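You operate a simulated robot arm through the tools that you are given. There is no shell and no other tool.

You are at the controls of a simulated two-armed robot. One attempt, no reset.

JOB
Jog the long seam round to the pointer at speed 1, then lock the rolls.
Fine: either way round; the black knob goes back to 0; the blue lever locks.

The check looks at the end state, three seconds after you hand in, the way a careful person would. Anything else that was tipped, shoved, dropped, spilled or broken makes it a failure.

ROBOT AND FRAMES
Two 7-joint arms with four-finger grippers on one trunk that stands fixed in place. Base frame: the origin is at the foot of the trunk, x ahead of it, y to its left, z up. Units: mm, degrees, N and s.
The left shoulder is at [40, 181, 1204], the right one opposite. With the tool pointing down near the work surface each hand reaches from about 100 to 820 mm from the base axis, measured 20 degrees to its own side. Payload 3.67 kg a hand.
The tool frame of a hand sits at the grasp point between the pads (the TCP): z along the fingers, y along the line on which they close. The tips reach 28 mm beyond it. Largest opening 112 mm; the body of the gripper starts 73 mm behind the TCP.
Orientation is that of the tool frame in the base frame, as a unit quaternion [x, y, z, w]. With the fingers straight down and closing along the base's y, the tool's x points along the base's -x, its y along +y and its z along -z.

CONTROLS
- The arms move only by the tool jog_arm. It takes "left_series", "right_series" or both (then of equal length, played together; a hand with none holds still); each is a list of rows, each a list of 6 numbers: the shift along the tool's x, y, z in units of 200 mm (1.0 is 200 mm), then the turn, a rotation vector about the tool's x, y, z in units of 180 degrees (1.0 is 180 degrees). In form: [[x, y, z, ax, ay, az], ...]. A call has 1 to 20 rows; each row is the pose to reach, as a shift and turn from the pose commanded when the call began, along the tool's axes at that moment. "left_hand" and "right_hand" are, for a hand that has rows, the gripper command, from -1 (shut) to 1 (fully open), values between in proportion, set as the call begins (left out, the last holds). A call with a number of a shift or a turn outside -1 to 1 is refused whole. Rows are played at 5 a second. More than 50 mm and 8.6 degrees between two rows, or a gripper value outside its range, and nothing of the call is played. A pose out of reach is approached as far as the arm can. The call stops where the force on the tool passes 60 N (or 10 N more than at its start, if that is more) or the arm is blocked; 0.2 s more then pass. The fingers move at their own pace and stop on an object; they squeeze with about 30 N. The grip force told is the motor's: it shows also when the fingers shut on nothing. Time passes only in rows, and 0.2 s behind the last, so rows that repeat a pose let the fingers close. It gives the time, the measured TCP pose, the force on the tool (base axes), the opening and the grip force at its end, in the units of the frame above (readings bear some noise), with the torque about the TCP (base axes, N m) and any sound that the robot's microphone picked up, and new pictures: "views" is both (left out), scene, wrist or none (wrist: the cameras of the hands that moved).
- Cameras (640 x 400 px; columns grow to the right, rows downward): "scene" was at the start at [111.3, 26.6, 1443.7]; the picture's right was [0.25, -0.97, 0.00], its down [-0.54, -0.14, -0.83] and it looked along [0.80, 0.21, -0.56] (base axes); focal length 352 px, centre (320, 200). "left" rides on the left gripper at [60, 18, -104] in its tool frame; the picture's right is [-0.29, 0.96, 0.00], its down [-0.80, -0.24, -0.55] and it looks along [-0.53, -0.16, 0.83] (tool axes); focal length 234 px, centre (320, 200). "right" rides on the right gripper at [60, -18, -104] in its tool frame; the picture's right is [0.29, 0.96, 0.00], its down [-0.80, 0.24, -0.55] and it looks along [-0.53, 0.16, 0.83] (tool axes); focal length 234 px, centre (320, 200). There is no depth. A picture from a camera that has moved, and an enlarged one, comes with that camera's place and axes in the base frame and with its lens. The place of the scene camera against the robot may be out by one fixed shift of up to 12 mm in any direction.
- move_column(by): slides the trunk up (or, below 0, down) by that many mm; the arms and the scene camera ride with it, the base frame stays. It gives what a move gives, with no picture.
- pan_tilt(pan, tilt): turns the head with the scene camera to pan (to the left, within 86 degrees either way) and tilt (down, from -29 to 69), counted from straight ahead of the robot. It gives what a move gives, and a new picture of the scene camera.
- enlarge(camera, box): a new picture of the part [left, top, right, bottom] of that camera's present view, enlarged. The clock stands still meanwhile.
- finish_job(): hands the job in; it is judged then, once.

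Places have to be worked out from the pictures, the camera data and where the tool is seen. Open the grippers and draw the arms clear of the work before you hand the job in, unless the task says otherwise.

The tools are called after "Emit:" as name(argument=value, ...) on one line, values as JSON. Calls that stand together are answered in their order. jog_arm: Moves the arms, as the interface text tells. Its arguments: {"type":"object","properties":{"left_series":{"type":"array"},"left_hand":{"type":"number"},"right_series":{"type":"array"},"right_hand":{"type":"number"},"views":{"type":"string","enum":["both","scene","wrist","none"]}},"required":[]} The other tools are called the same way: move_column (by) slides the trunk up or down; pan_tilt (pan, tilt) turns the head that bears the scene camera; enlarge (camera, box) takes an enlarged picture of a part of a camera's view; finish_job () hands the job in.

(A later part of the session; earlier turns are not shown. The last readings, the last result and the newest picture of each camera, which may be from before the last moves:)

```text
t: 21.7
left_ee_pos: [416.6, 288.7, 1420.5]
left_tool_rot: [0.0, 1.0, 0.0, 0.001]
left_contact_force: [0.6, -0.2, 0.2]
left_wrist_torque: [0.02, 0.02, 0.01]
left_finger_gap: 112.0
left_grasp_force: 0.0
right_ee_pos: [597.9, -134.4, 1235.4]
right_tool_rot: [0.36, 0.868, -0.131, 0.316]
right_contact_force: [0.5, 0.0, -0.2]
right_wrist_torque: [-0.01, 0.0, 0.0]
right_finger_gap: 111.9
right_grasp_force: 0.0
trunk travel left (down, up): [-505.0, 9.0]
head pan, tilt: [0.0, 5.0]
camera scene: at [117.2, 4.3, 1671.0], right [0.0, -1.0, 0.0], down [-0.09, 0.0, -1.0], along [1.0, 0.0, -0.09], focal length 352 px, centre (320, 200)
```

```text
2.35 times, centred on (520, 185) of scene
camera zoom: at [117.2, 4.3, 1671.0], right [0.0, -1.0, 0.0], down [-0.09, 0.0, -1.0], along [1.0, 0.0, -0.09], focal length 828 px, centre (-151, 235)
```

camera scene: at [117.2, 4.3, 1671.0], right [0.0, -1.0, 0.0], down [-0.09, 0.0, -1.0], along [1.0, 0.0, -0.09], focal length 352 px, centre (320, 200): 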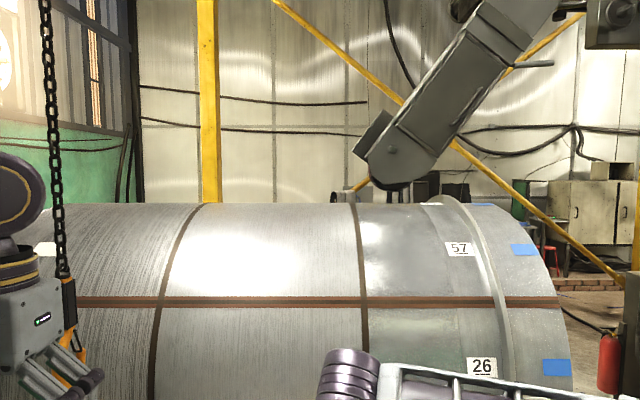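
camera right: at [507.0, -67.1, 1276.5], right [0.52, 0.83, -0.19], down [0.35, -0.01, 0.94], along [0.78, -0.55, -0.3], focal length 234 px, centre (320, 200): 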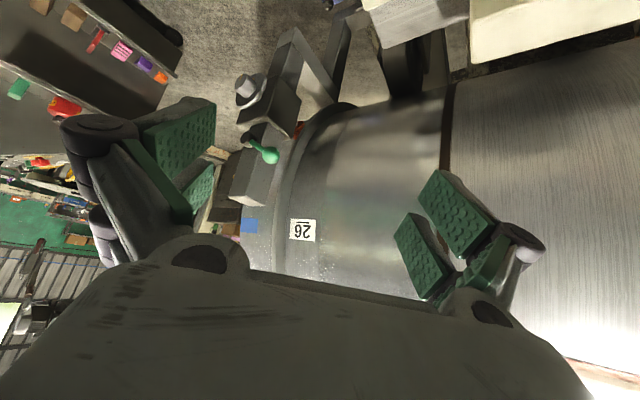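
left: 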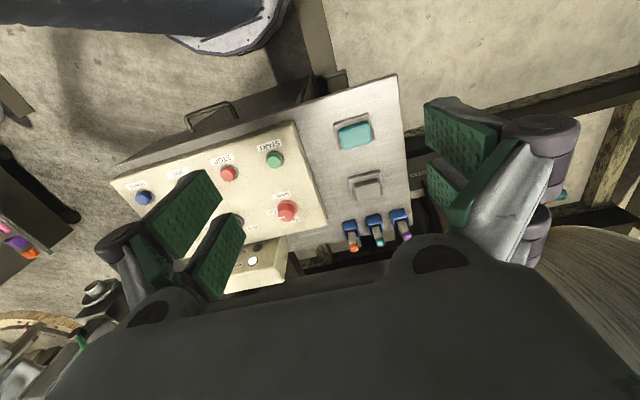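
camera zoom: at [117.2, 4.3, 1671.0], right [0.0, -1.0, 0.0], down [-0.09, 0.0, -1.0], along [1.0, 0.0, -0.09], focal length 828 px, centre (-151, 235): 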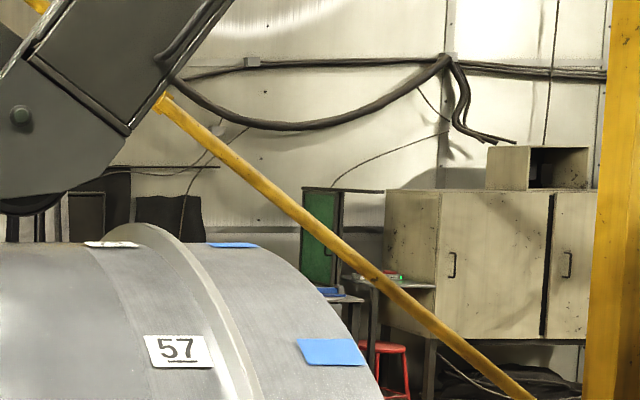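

That boom is a machine standing over the drum with no pointer on it. I'll draw the left arm back so I can see the left end of the drum and the frame there.

Emit:
jog_arm(left_series=[[0.16, 0.11, 0, 0, 0, 0], [0.32, 0.22, 0, 0, 0, 0], [0.48, 0.33, 0, 0, 0, 0], [0.64, 0.44, 0, 0, 0, 0], [0.78, 0.55, 0, 0, 0, 0]], views="none")

Emit:
pan_tilt(pan=38, tilt=22)

Emit:
enlarge(camera="scene", box=[180, 20, 480, 220])

Emit:
enlarge(camera="scene", box=[180, 200, 480, 400])

```text
t: 23.1
left_ee_pos: [261.5, 397.0, 1371.9]
left_tool_rot: [0.003, 0.994, 0.002, -0.106]
left_contact_force: [0.3, 0.5, -0.3]
left_wrist_torque: [-0.02, 0.02, -0.03]
left_finger_gap: 111.8
left_grasp_force: 0.0
right_ee_pos: [597.0, -134.4, 1235.5]
right_tool_rot: [0.36, 0.868, -0.131, 0.316]
right_contact_force: [0.0, -0.4, 0.5]
right_wrist_torque: [0.01, 0.0, 0.0]
right_finger_gap: 111.9
right_grasp_force: 0.0
trunk travel left (down, up): [-505.0, 9.0]
head pan, tilt: [0.0, 5.0]
stopped in row 5 (left hand): the arm was blocked; the commanded pose is now the measured one
```

```text
t: 24.1
left_ee_pos: [261.4, 396.4, 1373.9]
left_tool_rot: [0.003, 0.994, 0.002, -0.106]
left_contact_force: [-0.4, -0.2, -0.3]
left_wrist_torque: [0.01, -0.01, 0.0]
left_finger_gap: 112.0
left_grasp_force: 0.0
right_ee_pos: [597.9, -135.4, 1235.0]
right_tool_rot: [0.361, 0.868, -0.131, 0.316]
right_contact_force: [-0.6, 0.0, -0.1]
right_wrist_torque: [0.04, -0.01, 0.03]
right_finger_gap: 112.2
right_grasp_force: 0.0
trunk travel left (down, up): [-505.0, 9.0]
head pan, tilt: [38.0, 22.0]
camera scene: at [98.4, 60.9, 1643.6], right [0.61, -0.79, 0.0], down [-0.3, -0.23, -0.93], along [0.73, 0.57, -0.37], focal length 352 px, centre (320, 200)
```

scene: 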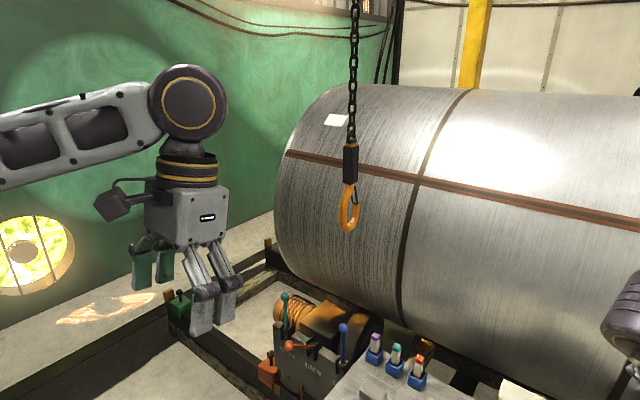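

```text
2.00 times, centred on (330, 120) of scene
camera zoom: at [98.4, 60.9, 1643.6], right [0.61, -0.79, 0.0], down [-0.3, -0.23, -0.93], along [0.73, 0.57, -0.37], focal length 704 px, centre (300, 360)
```

zoom: 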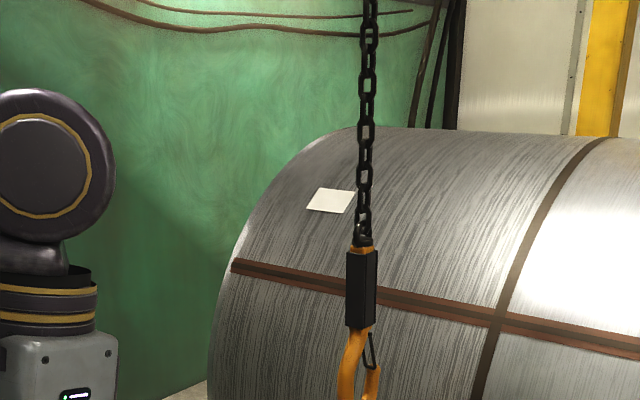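

```text
2.00 times, centred on (330, 300) of scene
camera zoom: at [98.4, 60.9, 1643.6], right [0.61, -0.79, 0.0], down [-0.3, -0.23, -0.93], along [0.73, 0.57, -0.37], focal length 704 px, centre (300, 0)
```

zoom: 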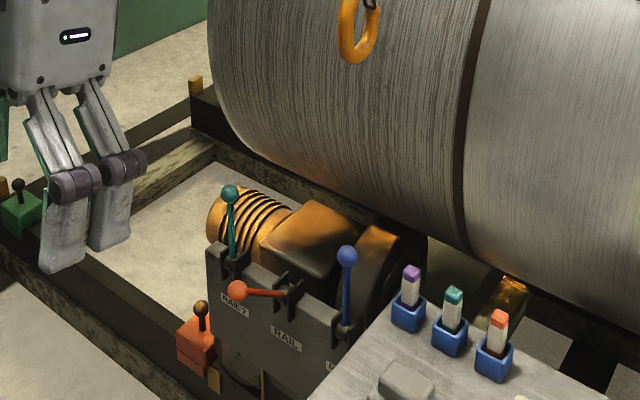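

The left arm stopped at its own limit with no contact force, and the left end of the drum shows no pointer. There was a yellow pointed thing just behind the post at the drum's right end, so I'll zoom on that now.

Emit:
pan_tilt(pan=-20, tilt=25)

Emit:
enlarge(camera="scene", box=[360, 140, 440, 200])

Emit:
enlarge(camera="right", box=[180, 100, 280, 240])

```text
t: 25.4
left_ee_pos: [261.7, 396.6, 1373.2]
left_tool_rot: [0.004, 0.994, 0.003, -0.107]
left_contact_force: [0.3, 0.4, 0.5]
left_wrist_torque: [-0.01, 0.01, -0.02]
left_finger_gap: 112.1
left_grasp_force: 0.0
right_ee_pos: [597.5, -136.0, 1236.5]
right_tool_rot: [0.361, 0.868, -0.131, 0.316]
right_contact_force: [0.0, 0.4, -0.4]
right_wrist_torque: [-0.01, 0.02, -0.01]
right_finger_gap: 111.9
right_grasp_force: 0.1
trunk travel left (down, up): [-505.0, 9.0]
head pan, tilt: [-20.0, 25.0]
camera scene: at [112.2, -27.1, 1638.7], right [-0.34, -0.94, 0.0], down [-0.4, 0.14, -0.91], along [0.85, -0.31, -0.42], focal length 352 px, centre (320, 200)
```

scene: 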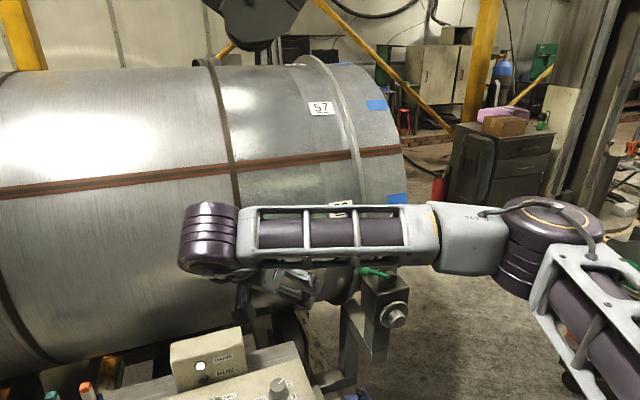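

```text
6.67 times, centred on (400, 170) of scene
camera zoom: at [112.2, -27.1, 1638.7], right [-0.34, -0.94, 0.0], down [-0.4, 0.14, -0.91], along [0.85, -0.31, -0.42], focal length 2347 px, centre (-213, 400)
```

zoom: 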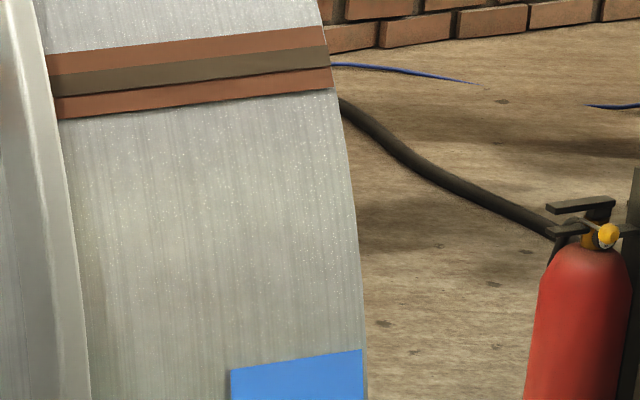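

```text
2.86 times, centred on (230, 170) of right
camera zoom: at [505.8, -68.2, 1277.2], right [0.52, 0.83, -0.18], down [0.35, -0.01, 0.94], along [0.78, -0.55, -0.3], focal length 669 px, centre (577, 286)
```

zoom: 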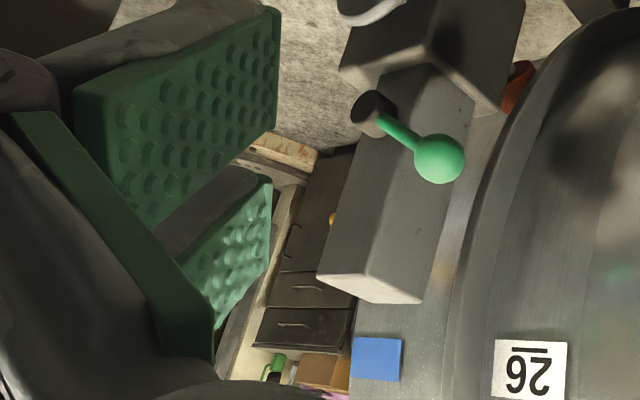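

Triangulating the yellow tip from the two trunk heights puts it near (826, -545, 1115), just in front of the drum at about axle height, so it is likely the pointer. I'll swing the right hand round to the right, staying at x about 570 and z about 1250 and clear of the post (top about (799, -460, 1185)), to look at it.

Emit:
jog_arm(right_series=[[-0.083, -0.118, 0.048, -0.0268, 0, -0.0319], [-0.166, -0.236, 0.096, -0.0536, 0, -0.0638], [-0.249, -0.354, 0.144, -0.0804, 0, -0.0958], [-0.332, -0.471, 0.192, -0.1071, 0, -0.1277], [-0.415, -0.589, 0.24, -0.1339, 0, -0.1596], [-0.498, -0.707, 0.2875, -0.1607, 0, -0.1915]], views="wrist")

```text
t: 26.8
left_ee_pos: [261.8, 396.0, 1373.8]
left_tool_rot: [0.002, 0.994, 0.003, -0.106]
left_contact_force: [-0.5, -0.3, -0.3]
left_wrist_torque: [0.02, -0.04, 0.01]
left_finger_gap: 111.8
left_grasp_force: 0.0
right_ee_pos: [578.1, -315.4, 1256.9]
right_tool_rot: [-0.001, 0.939, 0.001, 0.343]
right_contact_force: [-0.9, -1.3, -0.1]
right_wrist_torque: [0.0, 0.05, 0.03]
right_finger_gap: 112.1
right_grasp_force: 0.0
trunk travel left (down, up): [-505.0, 9.0]
head pan, tilt: [-20.0, 25.0]
camera right: at [464.8, -334.2, 1298.1], right [-0.22, 0.96, -0.18], down [0.25, 0.24, 0.94], along [0.94, 0.16, -0.29], focal length 234 px, centre (320, 200)
```

right: 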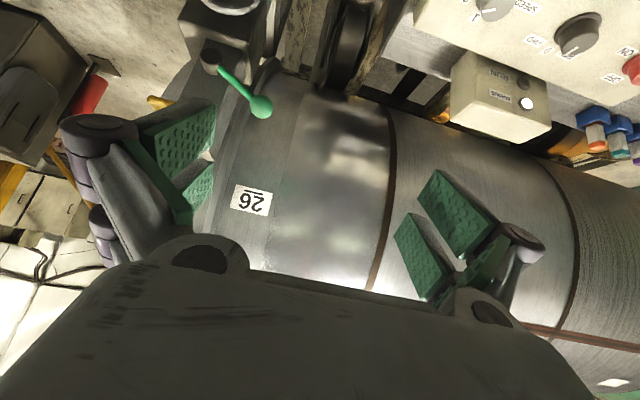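

The yellow piece shows at the top left, at column 155, just right of the post. I'll keep moving right.

Emit:
jog_arm(right_series=[[0.005, -0.2, -0.02, 0, 0, 0], [0.01, -0.4, -0.04, 0, 0, 0], [0.015, -0.6, -0.06, 0, 0, 0], [0.02, -0.8, -0.08, 0, 0, 0], [0.025, -0.95, -0.09, 0, 0, 0]], views="wrist")

Emit:
enlarge(camera="right", box=[180, 40, 340, 240])

```text
t: 28.0
left_ee_pos: [260.5, 395.4, 1373.1]
left_tool_rot: [0.003, 0.994, 0.003, -0.106]
left_contact_force: [-0.2, -0.2, -0.1]
left_wrist_torque: [-0.02, -0.04, 0.04]
left_finger_gap: 112.0
left_grasp_force: 0.0
right_ee_pos: [561.7, -503.8, 1269.1]
right_tool_rot: [0.001, 0.94, -0.001, 0.342]
right_contact_force: [0.0, 0.8, 1.0]
right_wrist_torque: [-0.01, 0.01, 0.03]
right_finger_gap: 111.8
right_grasp_force: 0.0
trunk travel left (down, up): [-505.0, 9.0]
head pan, tilt: [-20.0, 25.0]
camera right: at [449.6, -522.2, 1310.1], right [-0.22, 0.96, -0.18], down [0.25, 0.24, 0.94], along [0.94, 0.16, -0.3], focal length 234 px, centre (320, 200)
```

right: 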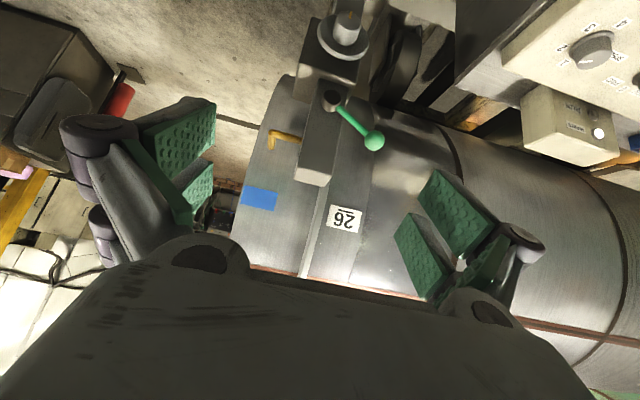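

```text
2.00 times, centred on (260, 140) of right
camera zoom: at [449.6, -522.2, 1310.1], right [-0.22, 0.96, -0.18], down [0.25, 0.24, 0.94], along [0.94, 0.16, -0.3], focal length 468 px, centre (440, 320)
```

zoom: 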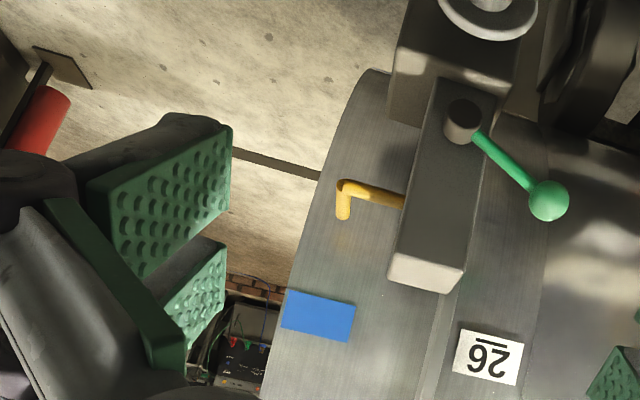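

The pointer is a bent yellow rod on the post: its elbow triangulates to about (835, -566, 1087) and its tip to about (892, -567, 1087), aimed at the drum front. The seam therefore has to come down about 30° on the front. I'll lower the trunk back to its first height, which also brings the right camera level with the pointer.

Emit:
move_column(by=-180)

Emit:
jog_arm(right_series=[[0, 0, 0, 0, 0, 0]], views="wrist")

Emit:
enlarge(camera="right", box=[180, 100, 400, 260])

```text
t: 30.0
left_ee_pos: [261.3, 395.8, 1192.5]
left_tool_rot: [0.002, 0.994, 0.003, -0.107]
left_contact_force: [-0.5, -0.4, 0.2]
left_wrist_torque: [0.0, 0.01, 0.03]
left_finger_gap: 111.9
left_grasp_force: 0.0
right_ee_pos: [563.1, -503.5, 1088.0]
right_tool_rot: [0.001, 0.94, 0.0, 0.342]
right_contact_force: [-0.7, 0.1, 0.0]
right_wrist_torque: [0.01, 0.04, -0.01]
right_finger_gap: 112.1
right_grasp_force: 0.0
trunk travel left (down, up): [-325.0, 189.0]
head pan, tilt: [-20.0, 25.0]
```

```text
t: 30.4
left_ee_pos: [262.2, 396.5, 1193.0]
left_tool_rot: [0.003, 0.994, 0.003, -0.108]
left_contact_force: [-0.5, -0.2, 0.1]
left_wrist_torque: [0.02, 0.04, 0.0]
left_finger_gap: 112.1
left_grasp_force: 0.0
right_ee_pos: [563.0, -503.3, 1088.1]
right_tool_rot: [0.0, 0.94, 0.0, 0.342]
right_contact_force: [0.3, -1.4, -0.1]
right_wrist_torque: [0.02, -0.04, 0.0]
right_finger_gap: 111.9
right_grasp_force: 0.0
trunk travel left (down, up): [-325.0, 189.0]
head pan, tilt: [-20.0, 25.0]
camera right: at [450.2, -521.2, 1129.9], right [-0.22, 0.96, -0.19], down [0.25, 0.24, 0.94], along [0.94, 0.16, -0.3], focal length 234 px, centre (320, 200)
```

right: 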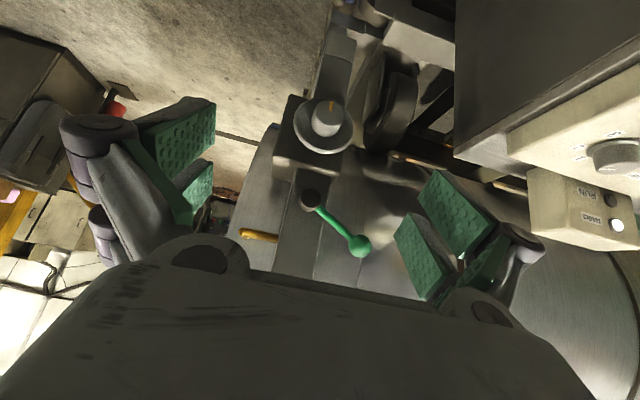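

```text
2.50 times, centred on (290, 180) of right
camera zoom: at [450.2, -521.2, 1129.9], right [-0.22, 0.96, -0.19], down [0.25, 0.24, 0.94], along [0.94, 0.16, -0.3], focal length 585 px, centre (395, 250)
```

zoom: 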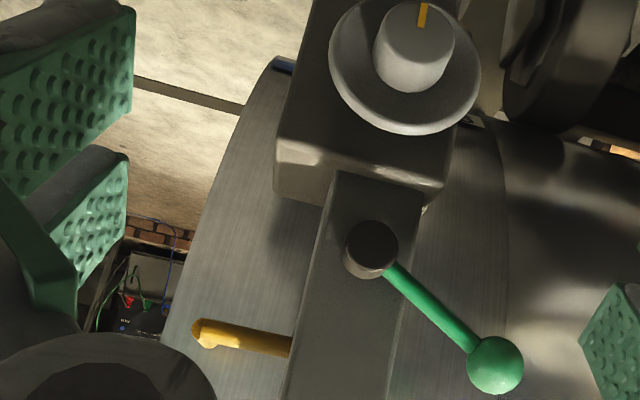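

The pointer rod is seen almost end-on at z about 1090. Now I'll set the speed first: bring the right hand back to straight down and over the SPEED knob, which I judge to be at (636, -127) with its top near z 910.

Emit:
jog_arm(right_series=[[-0.02, 0.19, 0, 0, 0.0444, 0], [-0.04, 0.38, 0, 0, 0.0889, 0], [-0.06, 0.57, 0, 0, 0.1333, 0], [-0.08, 0.76, 0, 0, 0.1778, 0], [-0.1, 0.95, 0.0, 0, 0.2222, 0]], views="none")

Emit:
jog_arm(right_series=[[0, 0.19, 0, 0, 0, 0], [0, 0.38, 0, 0, 0, 0], [0, 0.57, 0, 0, 0, 0], [0, 0.76, 0, 0, 0, 0], [0, 0.93, 0, 0, 0, 0]], views="both")

```text
t: 31.6
left_ee_pos: [262.5, 398.2, 1191.3]
left_tool_rot: [0.003, 0.994, 0.002, -0.107]
left_contact_force: [0.0, 0.3, -0.2]
left_wrist_torque: [-0.01, 0.05, -0.02]
left_finger_gap: 112.1
left_grasp_force: 0.1
right_ee_pos: [576.8, -306.5, 1101.9]
right_tool_rot: [0.001, 1.0, -0.001, -0.001]
right_contact_force: [0.4, 0.2, -0.7]
right_wrist_torque: [-0.06, -0.04, -0.03]
right_finger_gap: 111.6
right_grasp_force: 0.0
trunk travel left (down, up): [-325.0, 189.0]
head pan, tilt: [-20.0, 25.0]
```

```text
t: 32.8
left_ee_pos: [261.6, 398.2, 1192.7]
left_tool_rot: [0.004, 0.994, 0.002, -0.107]
left_contact_force: [0.2, 0.5, 1.4]
left_wrist_torque: [0.02, 0.03, 0.0]
left_finger_gap: 112.1
left_grasp_force: 0.0
right_ee_pos: [577.6, -123.4, 1099.5]
right_tool_rot: [0.001, 1.0, -0.001, 0.0]
right_contact_force: [-0.6, 0.0, -0.4]
right_wrist_torque: [-0.05, 0.0, 0.0]
right_finger_gap: 111.9
right_grasp_force: 0.1
trunk travel left (down, up): [-325.0, 189.0]
head pan, tilt: [-20.0, 25.0]
camera scene: at [112.4, -25.8, 1458.3], right [-0.34, -0.94, 0.0], down [-0.4, 0.14, -0.91], along [0.85, -0.31, -0.42], focal length 352 px, centre (320, 200)
camera right: at [518.7, -141.8, 1204.1], right [-0.29, 0.96, 0.0], down [0.8, 0.24, 0.55], along [0.53, 0.16, -0.83], focal length 234 px, centre (320, 200)
```

scene: 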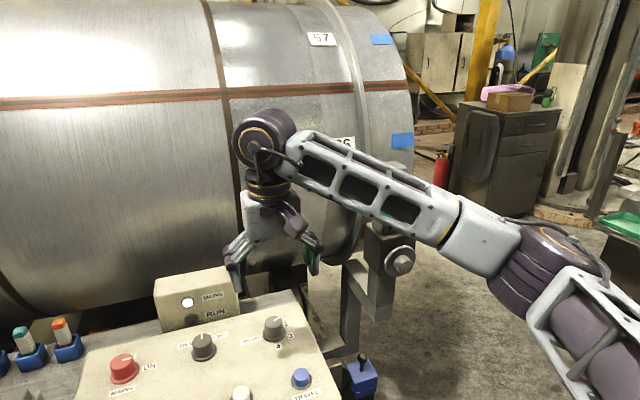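
right: 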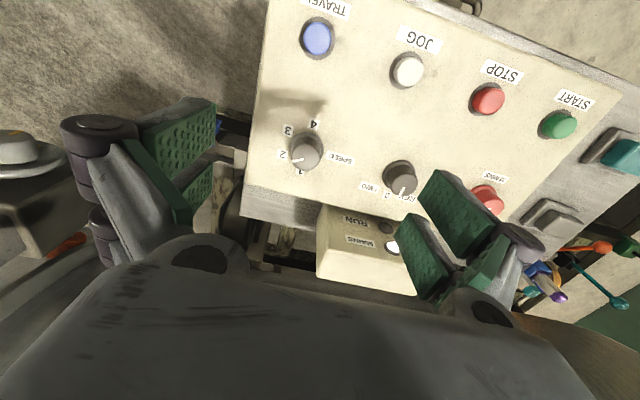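

Emit:
enlarge(camera="right", box=[250, 100, 410, 200])

Emit:
enlarge(camera="scene", box=[160, 280, 340, 400])

```text
4.00 times, centred on (330, 150) of right
camera zoom: at [518.7, -141.8, 1204.1], right [-0.29, 0.96, 0.0], down [0.8, 0.24, 0.55], along [0.53, 0.16, -0.83], focal length 937 px, centre (280, 400)
```

zoom: 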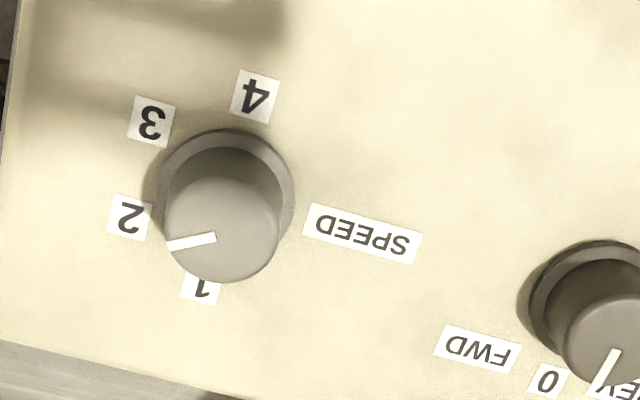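

```text
3.33 times, centred on (250, 340) of scene
camera zoom: at [112.4, -25.8, 1458.3], right [-0.34, -0.94, 0.0], down [-0.4, 0.14, -0.91], along [0.85, -0.31, -0.42], focal length 1174 px, centre (553, -267)
```

zoom: 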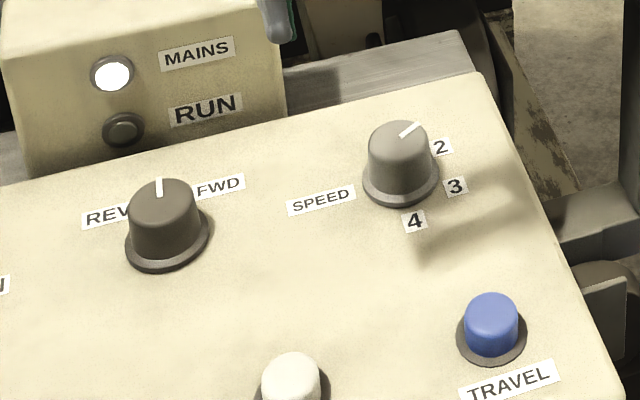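

From both right-hand views the SPEED knob's cap is about 35 mm across, centred near (634, -126), with its top at z about 938 and its flange near 904. It now points at 2. I'll move over it at z 1010 and check.

Emit:
jog_arm(right_series=[[-0.07, -0.003, 0.11, 0, 0, 0], [-0.14, -0.007, 0.22, 0, 0, 0], [-0.21, -0.01, 0.33, 0, 0, 0], [-0.28, -0.0135, 0.445, 0, 0, 0]], right_hand=0.3, views="both")

Emit:
enlarge(camera="right", box=[200, 60, 440, 260])

Emit:
pan_tilt(pan=-5, tilt=42)

Emit:
enlarge(camera="scene", box=[300, 100, 500, 260])

```text
t: 33.8
left_ee_pos: [263.8, 397.2, 1192.5]
left_tool_rot: [0.002, 0.994, 0.002, -0.106]
left_contact_force: [0.0, 0.2, 0.2]
left_wrist_torque: [0.01, 0.04, -0.02]
left_finger_gap: 112.1
left_grasp_force: 0.1
right_ee_pos: [635.4, -126.9, 1007.2]
right_tool_rot: [0.0, 1.0, -0.001, 0.0]
right_contact_force: [-0.2, -0.4, -0.6]
right_wrist_torque: [0.03, 0.0, -0.01]
right_finger_gap: 72.7
right_grasp_force: 0.1
trunk travel left (down, up): [-325.0, 189.0]
head pan, tilt: [-20.0, 25.0]
camera scene: at [113.2, -26.9, 1458.2], right [-0.34, -0.94, 0.0], down [-0.4, 0.14, -0.91], along [0.85, -0.31, -0.42], focal length 352 px, centre (320, 200)
camera right: at [575.4, -144.6, 1112.4], right [-0.29, 0.96, 0.0], down [0.8, 0.24, 0.55], along [0.53, 0.16, -0.83], focal length 234 px, centre (320, 200)
```

scene: 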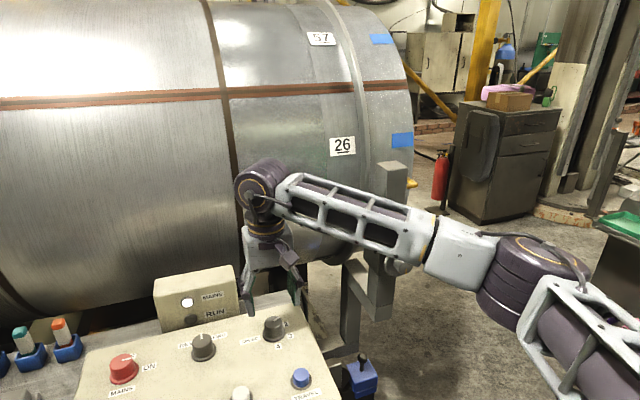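
right: 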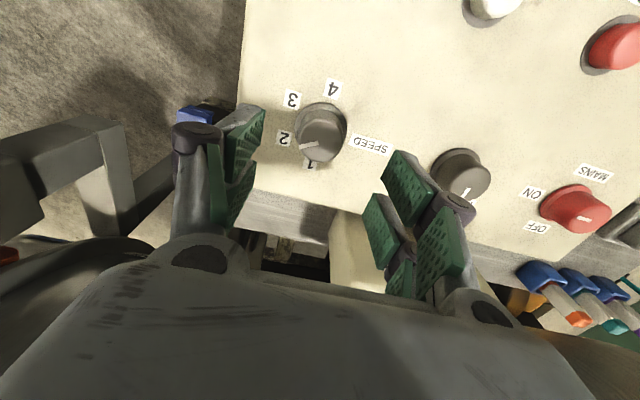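

```text
2.00 times, centred on (320, 160) of right
camera zoom: at [575.4, -144.6, 1112.4], right [-0.29, 0.96, 0.0], down [0.8, 0.24, 0.55], along [0.53, 0.16, -0.83], focal length 468 px, centre (320, 280)
```

zoom: 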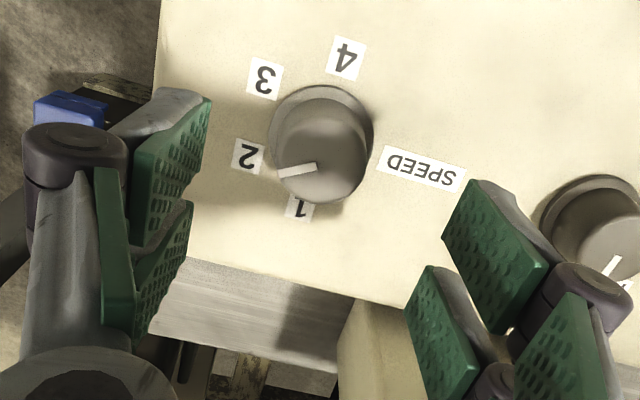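

```text
t: 34.6
left_ee_pos: [261.7, 396.0, 1193.0]
left_tool_rot: [0.002, 0.994, 0.002, -0.107]
left_contact_force: [-0.1, 0.6, 0.5]
left_wrist_torque: [-0.02, 0.0, 0.01]
left_finger_gap: 111.9
left_grasp_force: 0.1
right_ee_pos: [632.7, -126.6, 1008.4]
right_tool_rot: [0.001, 1.0, 0.0, 0.0]
right_contact_force: [-0.1, -0.1, 0.8]
right_wrist_torque: [-0.02, 0.0, -0.02]
right_finger_gap: 72.8
right_grasp_force: 0.0
trunk travel left (down, up): [-325.0, 189.0]
head pan, tilt: [-5.0, 42.0]
camera scene: at [108.7, -3.1, 1432.1], right [-0.09, -1.0, 0.0], down [-0.67, 0.06, -0.74], along [0.74, -0.07, -0.67], focal length 352 px, centre (320, 200)
```

scene: 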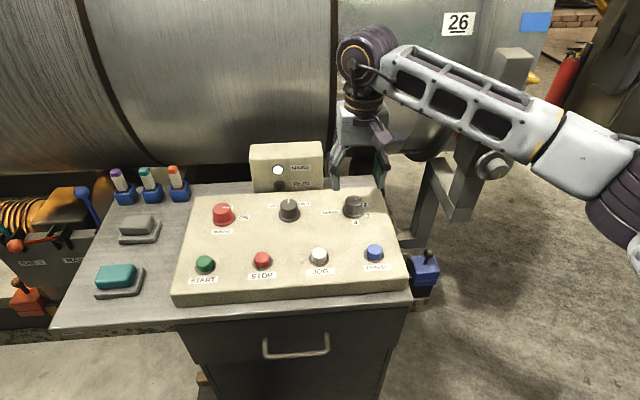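

```text
2.50 times, centred on (400, 180) of scene
camera zoom: at [108.7, -3.1, 1432.1], right [-0.09, -1.0, 0.0], down [-0.67, 0.06, -0.74], along [0.74, -0.07, -0.67], focal length 880 px, centre (120, 250)
```

zoom: 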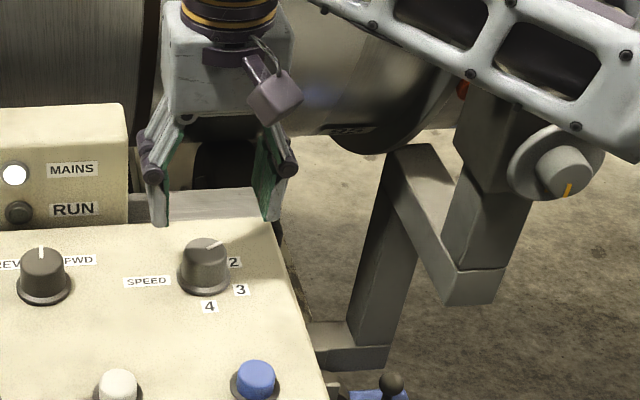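

The cap centre recomputes to (633, -127) with a vertical axis, right under the tool. I'll descend to z about 943 (tips at 915, above the flange) with the fingers at 73 mm, then look before closing.

Emit:
jog_arm(right_series=[[0, 0, 0.1, 0, 0, 0], [0, 0, 0.2, 0, 0, 0], [0, 0, 0.29, 0, 0, 0], [0, 0, 0.325, 0, 0, 0]], views="both")

Emit:
enlarge(camera="right", box=[200, 60, 440, 260])

Emit:
enlarge(camera="scene", box=[300, 130, 420, 240])

```text
t: 35.6
left_ee_pos: [262.1, 398.0, 1192.5]
left_tool_rot: [0.004, 0.994, 0.003, -0.107]
left_contact_force: [0.3, 0.0, 0.2]
left_wrist_torque: [0.0, 0.01, 0.04]
left_finger_gap: 112.2
left_grasp_force: 0.0
right_ee_pos: [634.5, -128.5, 946.9]
right_tool_rot: [0.002, 1.0, 0.0, -0.001]
right_contact_force: [0.2, 0.3, 0.2]
right_wrist_torque: [-0.01, 0.02, 0.01]
right_finger_gap: 73.1
right_grasp_force: 0.0
trunk travel left (down, up): [-325.0, 189.0]
head pan, tilt: [-5.0, 42.0]
camera scene: at [108.9, -3.0, 1432.0], right [-0.09, -1.0, 0.0], down [-0.67, 0.06, -0.74], along [0.74, -0.06, -0.67], focal length 352 px, centre (320, 200)
camera right: at [574.0, -147.9, 1051.4], right [-0.29, 0.96, 0.0], down [0.8, 0.24, 0.55], along [0.53, 0.16, -0.83], focal length 234 px, centre (320, 200)
```

scene: 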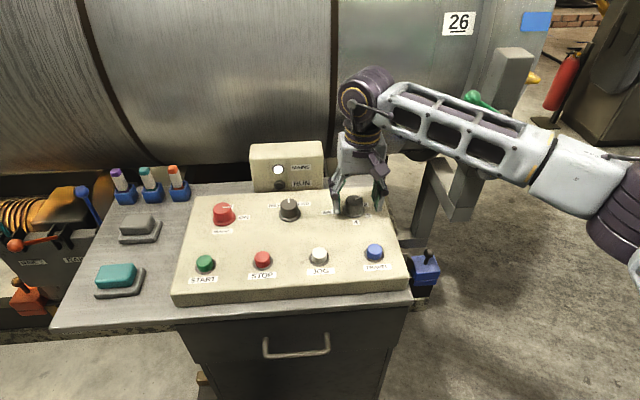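
right: 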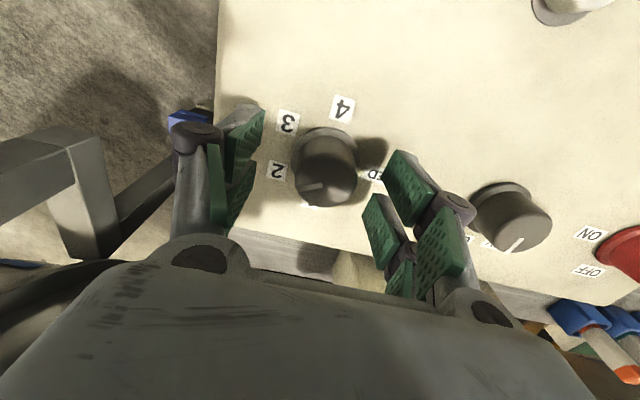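

```text
2.00 times, centred on (320, 160) of right
camera zoom: at [574.0, -147.9, 1051.4], right [-0.29, 0.96, 0.0], down [0.8, 0.24, 0.55], along [0.53, 0.16, -0.83], focal length 468 px, centre (320, 280)
```

zoom: 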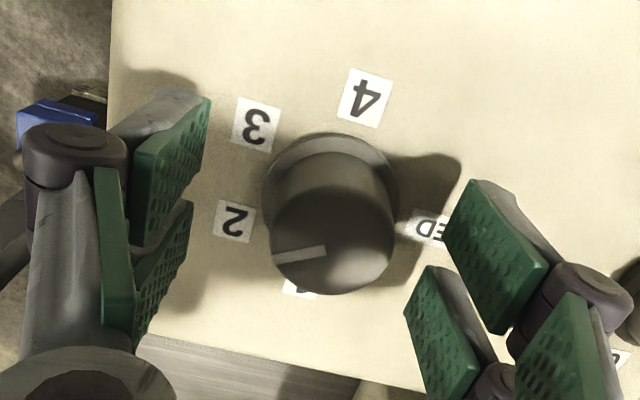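

```text
3.64 times, centred on (360, 185) of scene
camera zoom: at [108.9, -3.0, 1432.0], right [-0.09, -1.0, 0.0], down [-0.67, 0.06, -0.74], along [0.74, -0.06, -0.67], focal length 1280 px, centre (174, 254)
```

zoom: 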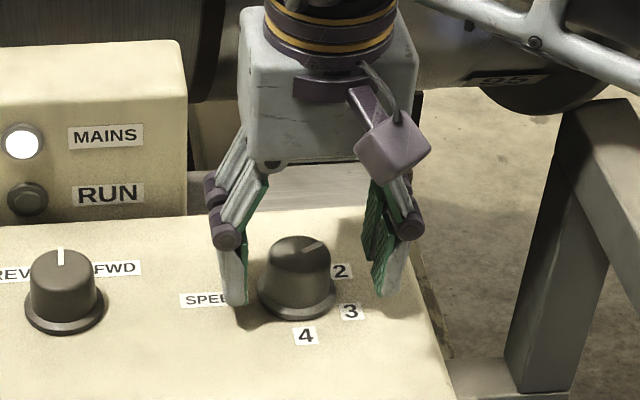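

The fingers stand on either side of the cap, centred within 2 mm. I'll lower 4 mm more and close on it.

Emit:
jog_arm(right_series=[[0.005, 0.005, 0.02, 0, 0, 0], [0.005, 0.005, 0.02, 0, 0, 0], [0.005, 0.005, 0.02, 0, 0, 0], [0.005, 0.005, 0.02, 0, 0, 0]], right_hand=-1, views="wrist")

```text
t: 36.6
left_ee_pos: [262.9, 398.6, 1192.5]
left_tool_rot: [0.002, 0.994, 0.001, -0.106]
left_contact_force: [0.5, -0.6, 0.4]
left_wrist_torque: [0.02, -0.04, 0.02]
left_finger_gap: 112.1
left_grasp_force: 0.0
right_ee_pos: [633.5, -125.4, 943.8]
right_tool_rot: [-0.001, 1.0, 0.001, 0.001]
right_contact_force: [2.4, 17.0, 0.4]
right_wrist_torque: [0.7, -0.27, 0.03]
right_finger_gap: 35.7
right_grasp_force: 44.5
trunk travel left (down, up): [-325.0, 189.0]
head pan, tilt: [-5.0, 42.0]
camera right: at [573.5, -144.3, 1048.2], right [-0.29, 0.96, 0.0], down [0.8, 0.24, 0.56], along [0.53, 0.16, -0.83], focal length 234 px, centre (320, 200)
```

right: 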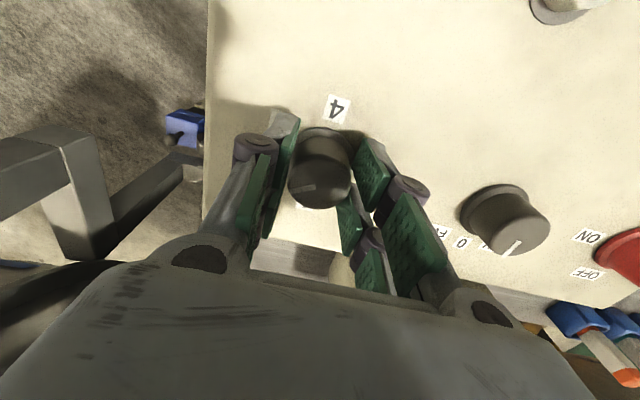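

The knob is held (gap 35.7 mm), with a 17 N sideways push that I'll relieve by 2 mm. The labels work out at 60° steps (1 straight ahead, 2 at 60° to the right), so I'll turn +60° about the vertical to bring it to 1.

Emit:
jog_arm(right_series=[[0, 0.01, 0, 0, 0, 0], [0, 0.01, 0, 0, 0, -0.0417], [0, 0.01, 0, 0, 0, -0.0833], [0, 0.01, 0, 0, 0, -0.125], [0, 0.01, 0, 0, 0, -0.1667], [0, 0.01, 0, 0, 0, -0.2083], [0, 0.01, 0, 0, 0, -0.25], [0, 0.01, 0, 0, 0, -0.2917], [0, 0.01, 0, 0, 0, -0.3333], [0, 0.01, 0, 0, 0, -0.3333]], views="both")

Emit:
enlarge(camera="scene", box=[300, 130, 420, 240])

Emit:
enlarge(camera="right", box=[220, 80, 440, 240])

```text
t: 38.8
left_ee_pos: [262.3, 396.8, 1192.6]
left_tool_rot: [0.002, 0.994, 0.003, -0.107]
left_contact_force: [-0.3, 0.2, 0.3]
left_wrist_torque: [-0.03, 0.02, 0.02]
left_finger_gap: 112.0
left_grasp_force: 0.0
right_ee_pos: [633.2, -125.1, 944.4]
right_tool_rot: [-0.352, 0.936, -0.001, -0.001]
right_contact_force: [-1.7, 2.5, -1.1]
right_wrist_torque: [-0.4, 0.25, 0.03]
right_finger_gap: 35.6
right_grasp_force: 45.7
right hand out of reach, approached as far as the arm can: row 7, 8, 9, 10
trunk travel left (down, up): [-325.0, 189.0]
head pan, tilt: [-5.0, 42.0]
camera scene: at [108.8, -2.4, 1432.0], right [-0.09, -1.0, 0.0], down [-0.67, 0.06, -0.74], along [0.74, -0.07, -0.67], focal length 352 px, centre (320, 200)
camera right: at [600.9, -179.8, 1048.4], right [-0.85, 0.53, 0.0], down [0.44, 0.71, 0.55], along [0.29, 0.47, -0.83], focal length 234 px, centre (320, 200)
```

scene: 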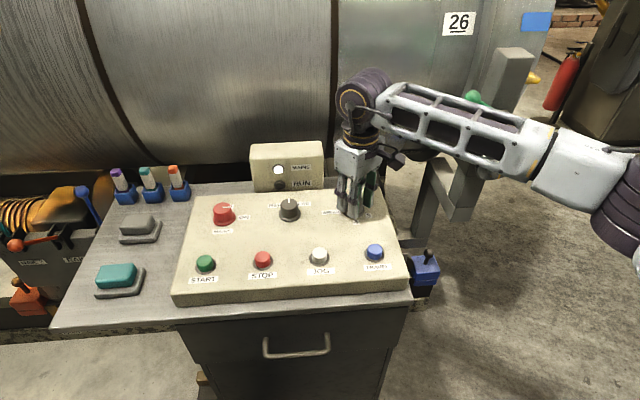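
right: 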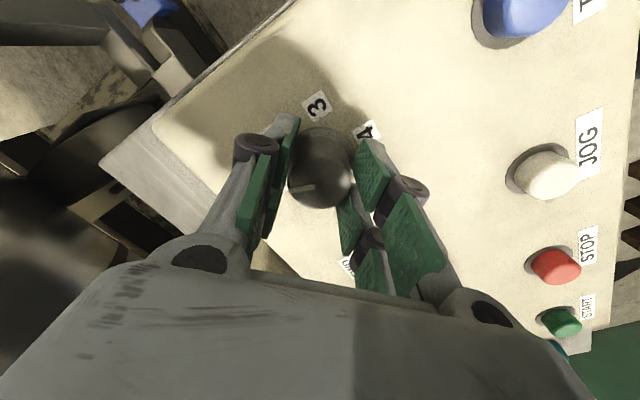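

```text
3.64 times, centred on (360, 185) of scene
camera zoom: at [108.8, -2.4, 1432.0], right [-0.09, -1.0, 0.0], down [-0.67, 0.06, -0.74], along [0.74, -0.07, -0.67], focal length 1280 px, centre (174, 254)
```

zoom: 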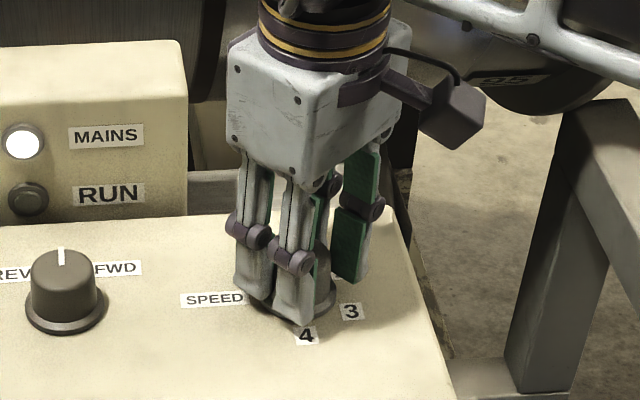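

```text
2.50 times, centred on (330, 160) of right
camera zoom: at [600.9, -179.8, 1048.4], right [-0.85, 0.53, 0.0], down [0.44, 0.71, 0.55], along [0.29, 0.47, -0.83], focal length 585 px, centre (295, 300)
```

zoom: 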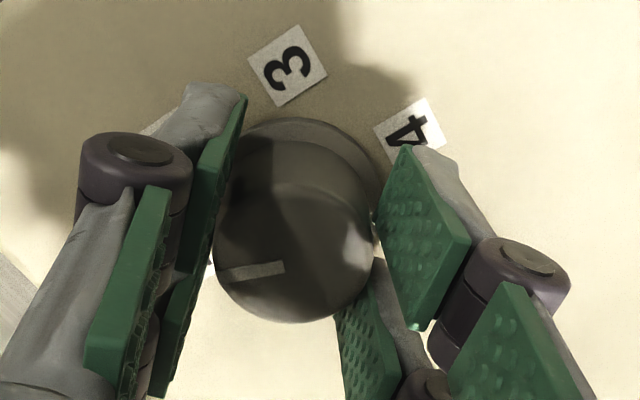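

The wrist reached its limit at 41° of turn and the knob followed. I'll open the fingers, rise 60 mm and look at where the knob's line points.

Emit:
jog_arm(right_series=[[0, 0, 0, 0, 0, 0], [0, 0, 0, 0, 0, 0], [0, 0, -0.15, 0, 0, 0], [0, 0, -0.3, 0, 0, 0]], right_hand=0.3, views="both")

Emit:
enlarge(camera="right", box=[220, 60, 440, 220])

```text
t: 39.8
left_ee_pos: [261.6, 396.5, 1192.4]
left_tool_rot: [0.003, 0.994, 0.001, -0.106]
left_contact_force: [-0.2, 0.4, -0.4]
left_wrist_torque: [0.0, -0.03, -0.03]
left_finger_gap: 111.7
left_grasp_force: 0.1
right_ee_pos: [632.2, -125.3, 1005.8]
right_tool_rot: [-0.352, 0.936, 0.001, 0.0]
right_contact_force: [-0.7, 0.3, -0.5]
right_wrist_torque: [0.01, 0.03, -0.01]
right_finger_gap: 73.0
right_grasp_force: 0.2
trunk travel left (down, up): [-325.0, 189.0]
head pan, tilt: [-5.0, 42.0]
camera scene: at [108.6, -2.5, 1432.0], right [-0.09, -1.0, 0.0], down [-0.67, 0.06, -0.74], along [0.74, -0.07, -0.67], focal length 352 px, centre (320, 200)
camera right: at [599.4, -179.2, 1109.7], right [-0.85, 0.53, 0.0], down [0.44, 0.71, 0.55], along [0.29, 0.47, -0.83], focal length 234 px, centre (320, 200)
```

scene: 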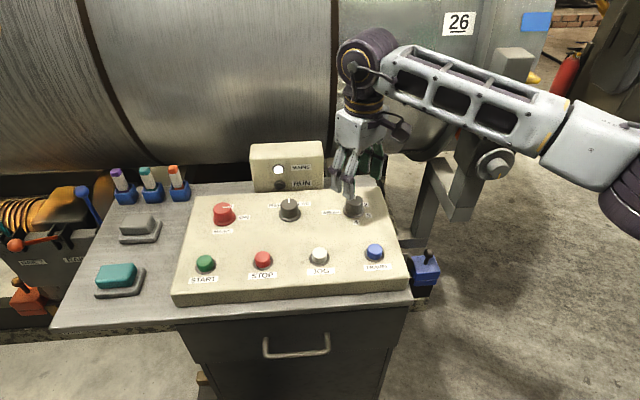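
right: 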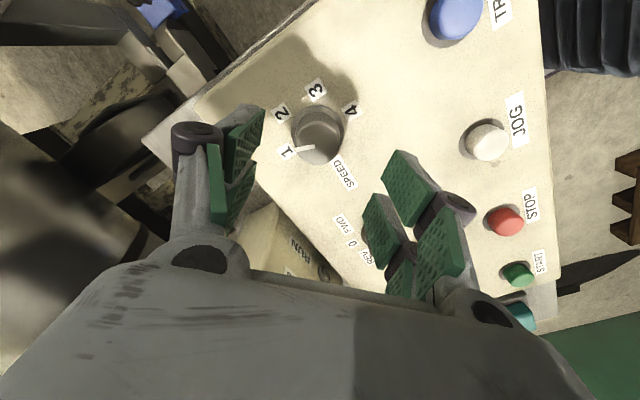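

```text
2.50 times, centred on (330, 140) of right
camera zoom: at [599.4, -179.2, 1109.7], right [-0.85, 0.53, 0.0], down [0.44, 0.71, 0.55], along [0.29, 0.47, -0.83], focal length 585 px, centre (295, 350)
```

zoom: 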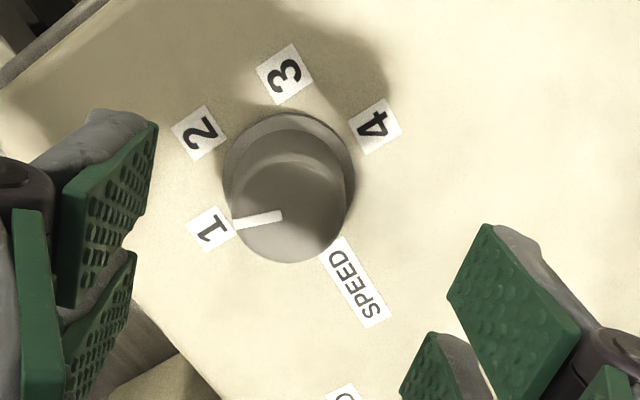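

The speed line has moved to about -22° from straight ahead, and 1 lies straight ahead, so 22° is still needed. I'll swing the hand back to square, regrip and turn that rest.

Emit:
jog_arm(right_series=[[0, 0, 0, 0, 0, 0.0458], [0, 0, 0, 0, 0, 0.0916], [0, 0, 0, 0, 0, 0.1373], [0, 0, 0, 0, 0, 0.1831], [0, 0, 0, 0, 0, 0.2289]], views="none")

Emit:
jog_arm(right_series=[[0, 0, 0.1, 0, 0, 0], [0, 0, 0.2, 0, 0, 0], [0, 0, 0.29, 0, 0, 0], [0, 0, 0.31, 0, 0, 0]], views="wrist")

```text
t: 41.0
left_ee_pos: [262.9, 396.0, 1191.8]
left_tool_rot: [0.003, 0.994, 0.003, -0.107]
left_contact_force: [-0.9, 1.0, 0.7]
left_wrist_torque: [0.01, -0.04, 0.01]
left_finger_gap: 112.1
left_grasp_force: 0.2
right_ee_pos: [633.7, -126.6, 1004.4]
right_tool_rot: [0.002, 1.0, 0.0, 0.001]
right_contact_force: [0.2, 0.0, -0.1]
right_wrist_torque: [-0.01, -0.02, -0.01]
right_finger_gap: 72.9
right_grasp_force: 0.1
trunk travel left (down, up): [-325.0, 189.0]
head pan, tilt: [-5.0, 42.0]
```

```text
t: 42.0
left_ee_pos: [261.2, 396.4, 1192.0]
left_tool_rot: [0.003, 0.994, 0.002, -0.107]
left_contact_force: [0.1, 0.1, -0.4]
left_wrist_torque: [0.0, 0.01, 0.01]
left_finger_gap: 112.0
left_grasp_force: 0.1
right_ee_pos: [633.7, -125.0, 942.2]
right_tool_rot: [0.001, 1.0, 0.0, 0.0]
right_contact_force: [0.4, -0.3, 0.0]
right_wrist_torque: [0.0, -0.03, 0.01]
right_finger_gap: 72.7
right_grasp_force: 0.1
trunk travel left (down, up): [-325.0, 189.0]
head pan, tilt: [-5.0, 42.0]
camera right: at [574.9, -144.7, 1046.2], right [-0.29, 0.96, 0.0], down [0.8, 0.24, 0.55], along [0.53, 0.16, -0.83], focal length 234 px, centre (320, 200)
```

right: 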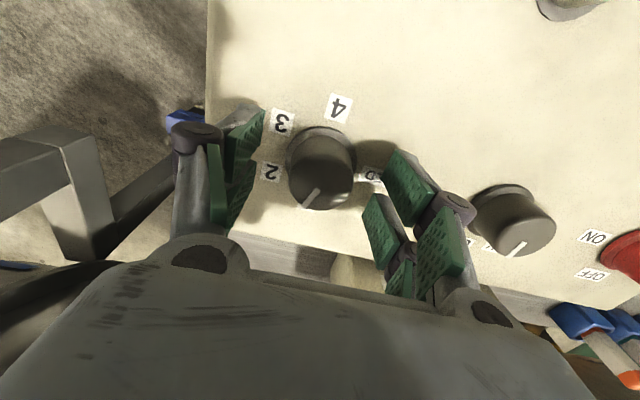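

The fingers again straddle the cap squarely. I'll close on it, turn +22°, and hold to check.

Emit:
jog_arm(right_series=[[0, 0, 0, 0, 0, 0], [0, 0, 0, 0, 0, 0], [0, 0, 0, 0, 0, 0], [0, 0, 0, 0, 0, -0.04], [0, 0, 0, 0, 0, -0.08], [0, 0, 0, 0, 0, -0.1222], [0, 0, 0, 0, 0, -0.1222]], right_hand=-1, views="wrist")

Emit:
jog_arm(right_series=[[0, 0, 0, 0, 0, 0], [0, 0, 0, 0, 0, 0], [0, 0, -0.15, 0, 0, 0], [0, 0, -0.3, 0, 0, 0]], right_hand=0.3, views="both")

Emit:
enlarge(camera="right", box=[220, 60, 440, 220])

```text
t: 43.6
left_ee_pos: [262.0, 397.0, 1192.1]
left_tool_rot: [0.003, 0.994, 0.002, -0.107]
left_contact_force: [-0.2, -0.1, -0.4]
left_wrist_torque: [0.0, -0.01, 0.0]
left_finger_gap: 112.3
left_grasp_force: 0.2
right_ee_pos: [634.5, -125.6, 942.2]
right_tool_rot: [-0.191, 0.982, 0.001, 0.001]
right_contact_force: [7.0, 4.7, 2.3]
right_wrist_torque: [0.33, -0.73, -0.58]
right_finger_gap: 35.3
right_grasp_force: 45.0
trunk travel left (down, up): [-325.0, 189.0]
head pan, tilt: [-5.0, 42.0]
camera right: at [586.1, -165.3, 1046.2], right [-0.63, 0.78, 0.0], down [0.65, 0.52, 0.56], along [0.43, 0.35, -0.83], focal length 234 px, centre (320, 200)
```

right: 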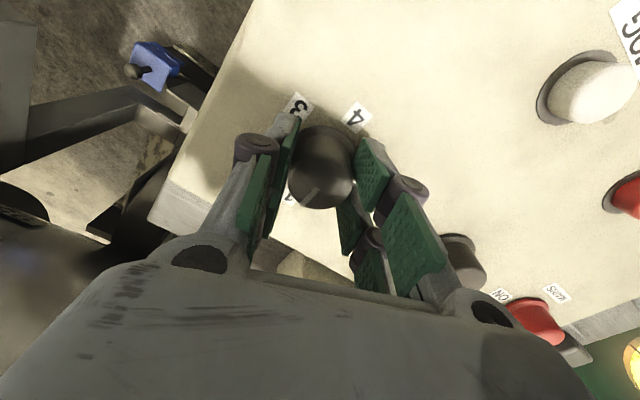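

```text
t: 44.6
left_ee_pos: [261.4, 396.4, 1192.3]
left_tool_rot: [0.004, 0.994, 0.003, -0.106]
left_contact_force: [0.4, 1.0, 0.8]
left_wrist_torque: [0.0, -0.01, 0.0]
left_finger_gap: 112.2
left_grasp_force: 0.1
right_ee_pos: [633.5, -124.3, 997.7]
right_tool_rot: [-0.191, 0.982, -0.001, -0.001]
right_contact_force: [0.4, 0.0, -0.2]
right_wrist_torque: [0.01, -0.01, 0.01]
right_finger_gap: 72.8
right_grasp_force: 0.1
trunk travel left (down, up): [-325.0, 189.0]
head pan, tilt: [-5.0, 42.0]
camera scene: at [108.6, -2.6, 1432.0], right [-0.09, -1.0, 0.0], down [-0.67, 0.06, -0.74], along [0.74, -0.07, -0.67], focal length 352 px, centre (320, 200)
camera right: at [585.6, -164.3, 1103.7], right [-0.63, 0.78, 0.0], down [0.65, 0.52, 0.55], along [0.43, 0.35, -0.83], focal length 234 px, centre (320, 200)
```

scene: 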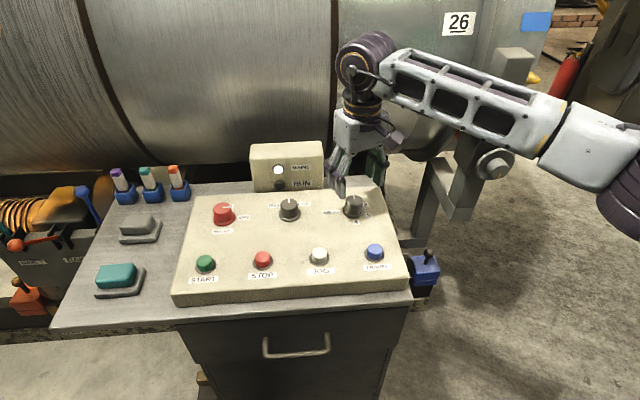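
right: 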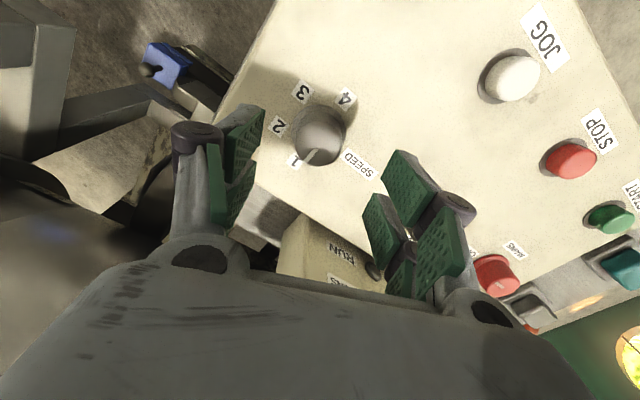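

```text
2.50 times, centred on (330, 140) of right
camera zoom: at [585.6, -164.3, 1103.7], right [-0.63, 0.78, 0.0], down [0.65, 0.52, 0.55], along [0.43, 0.35, -0.83], focal length 585 px, centre (295, 350)
```

zoom: 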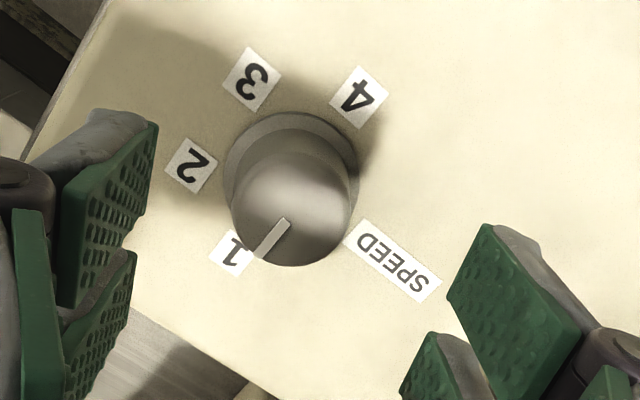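

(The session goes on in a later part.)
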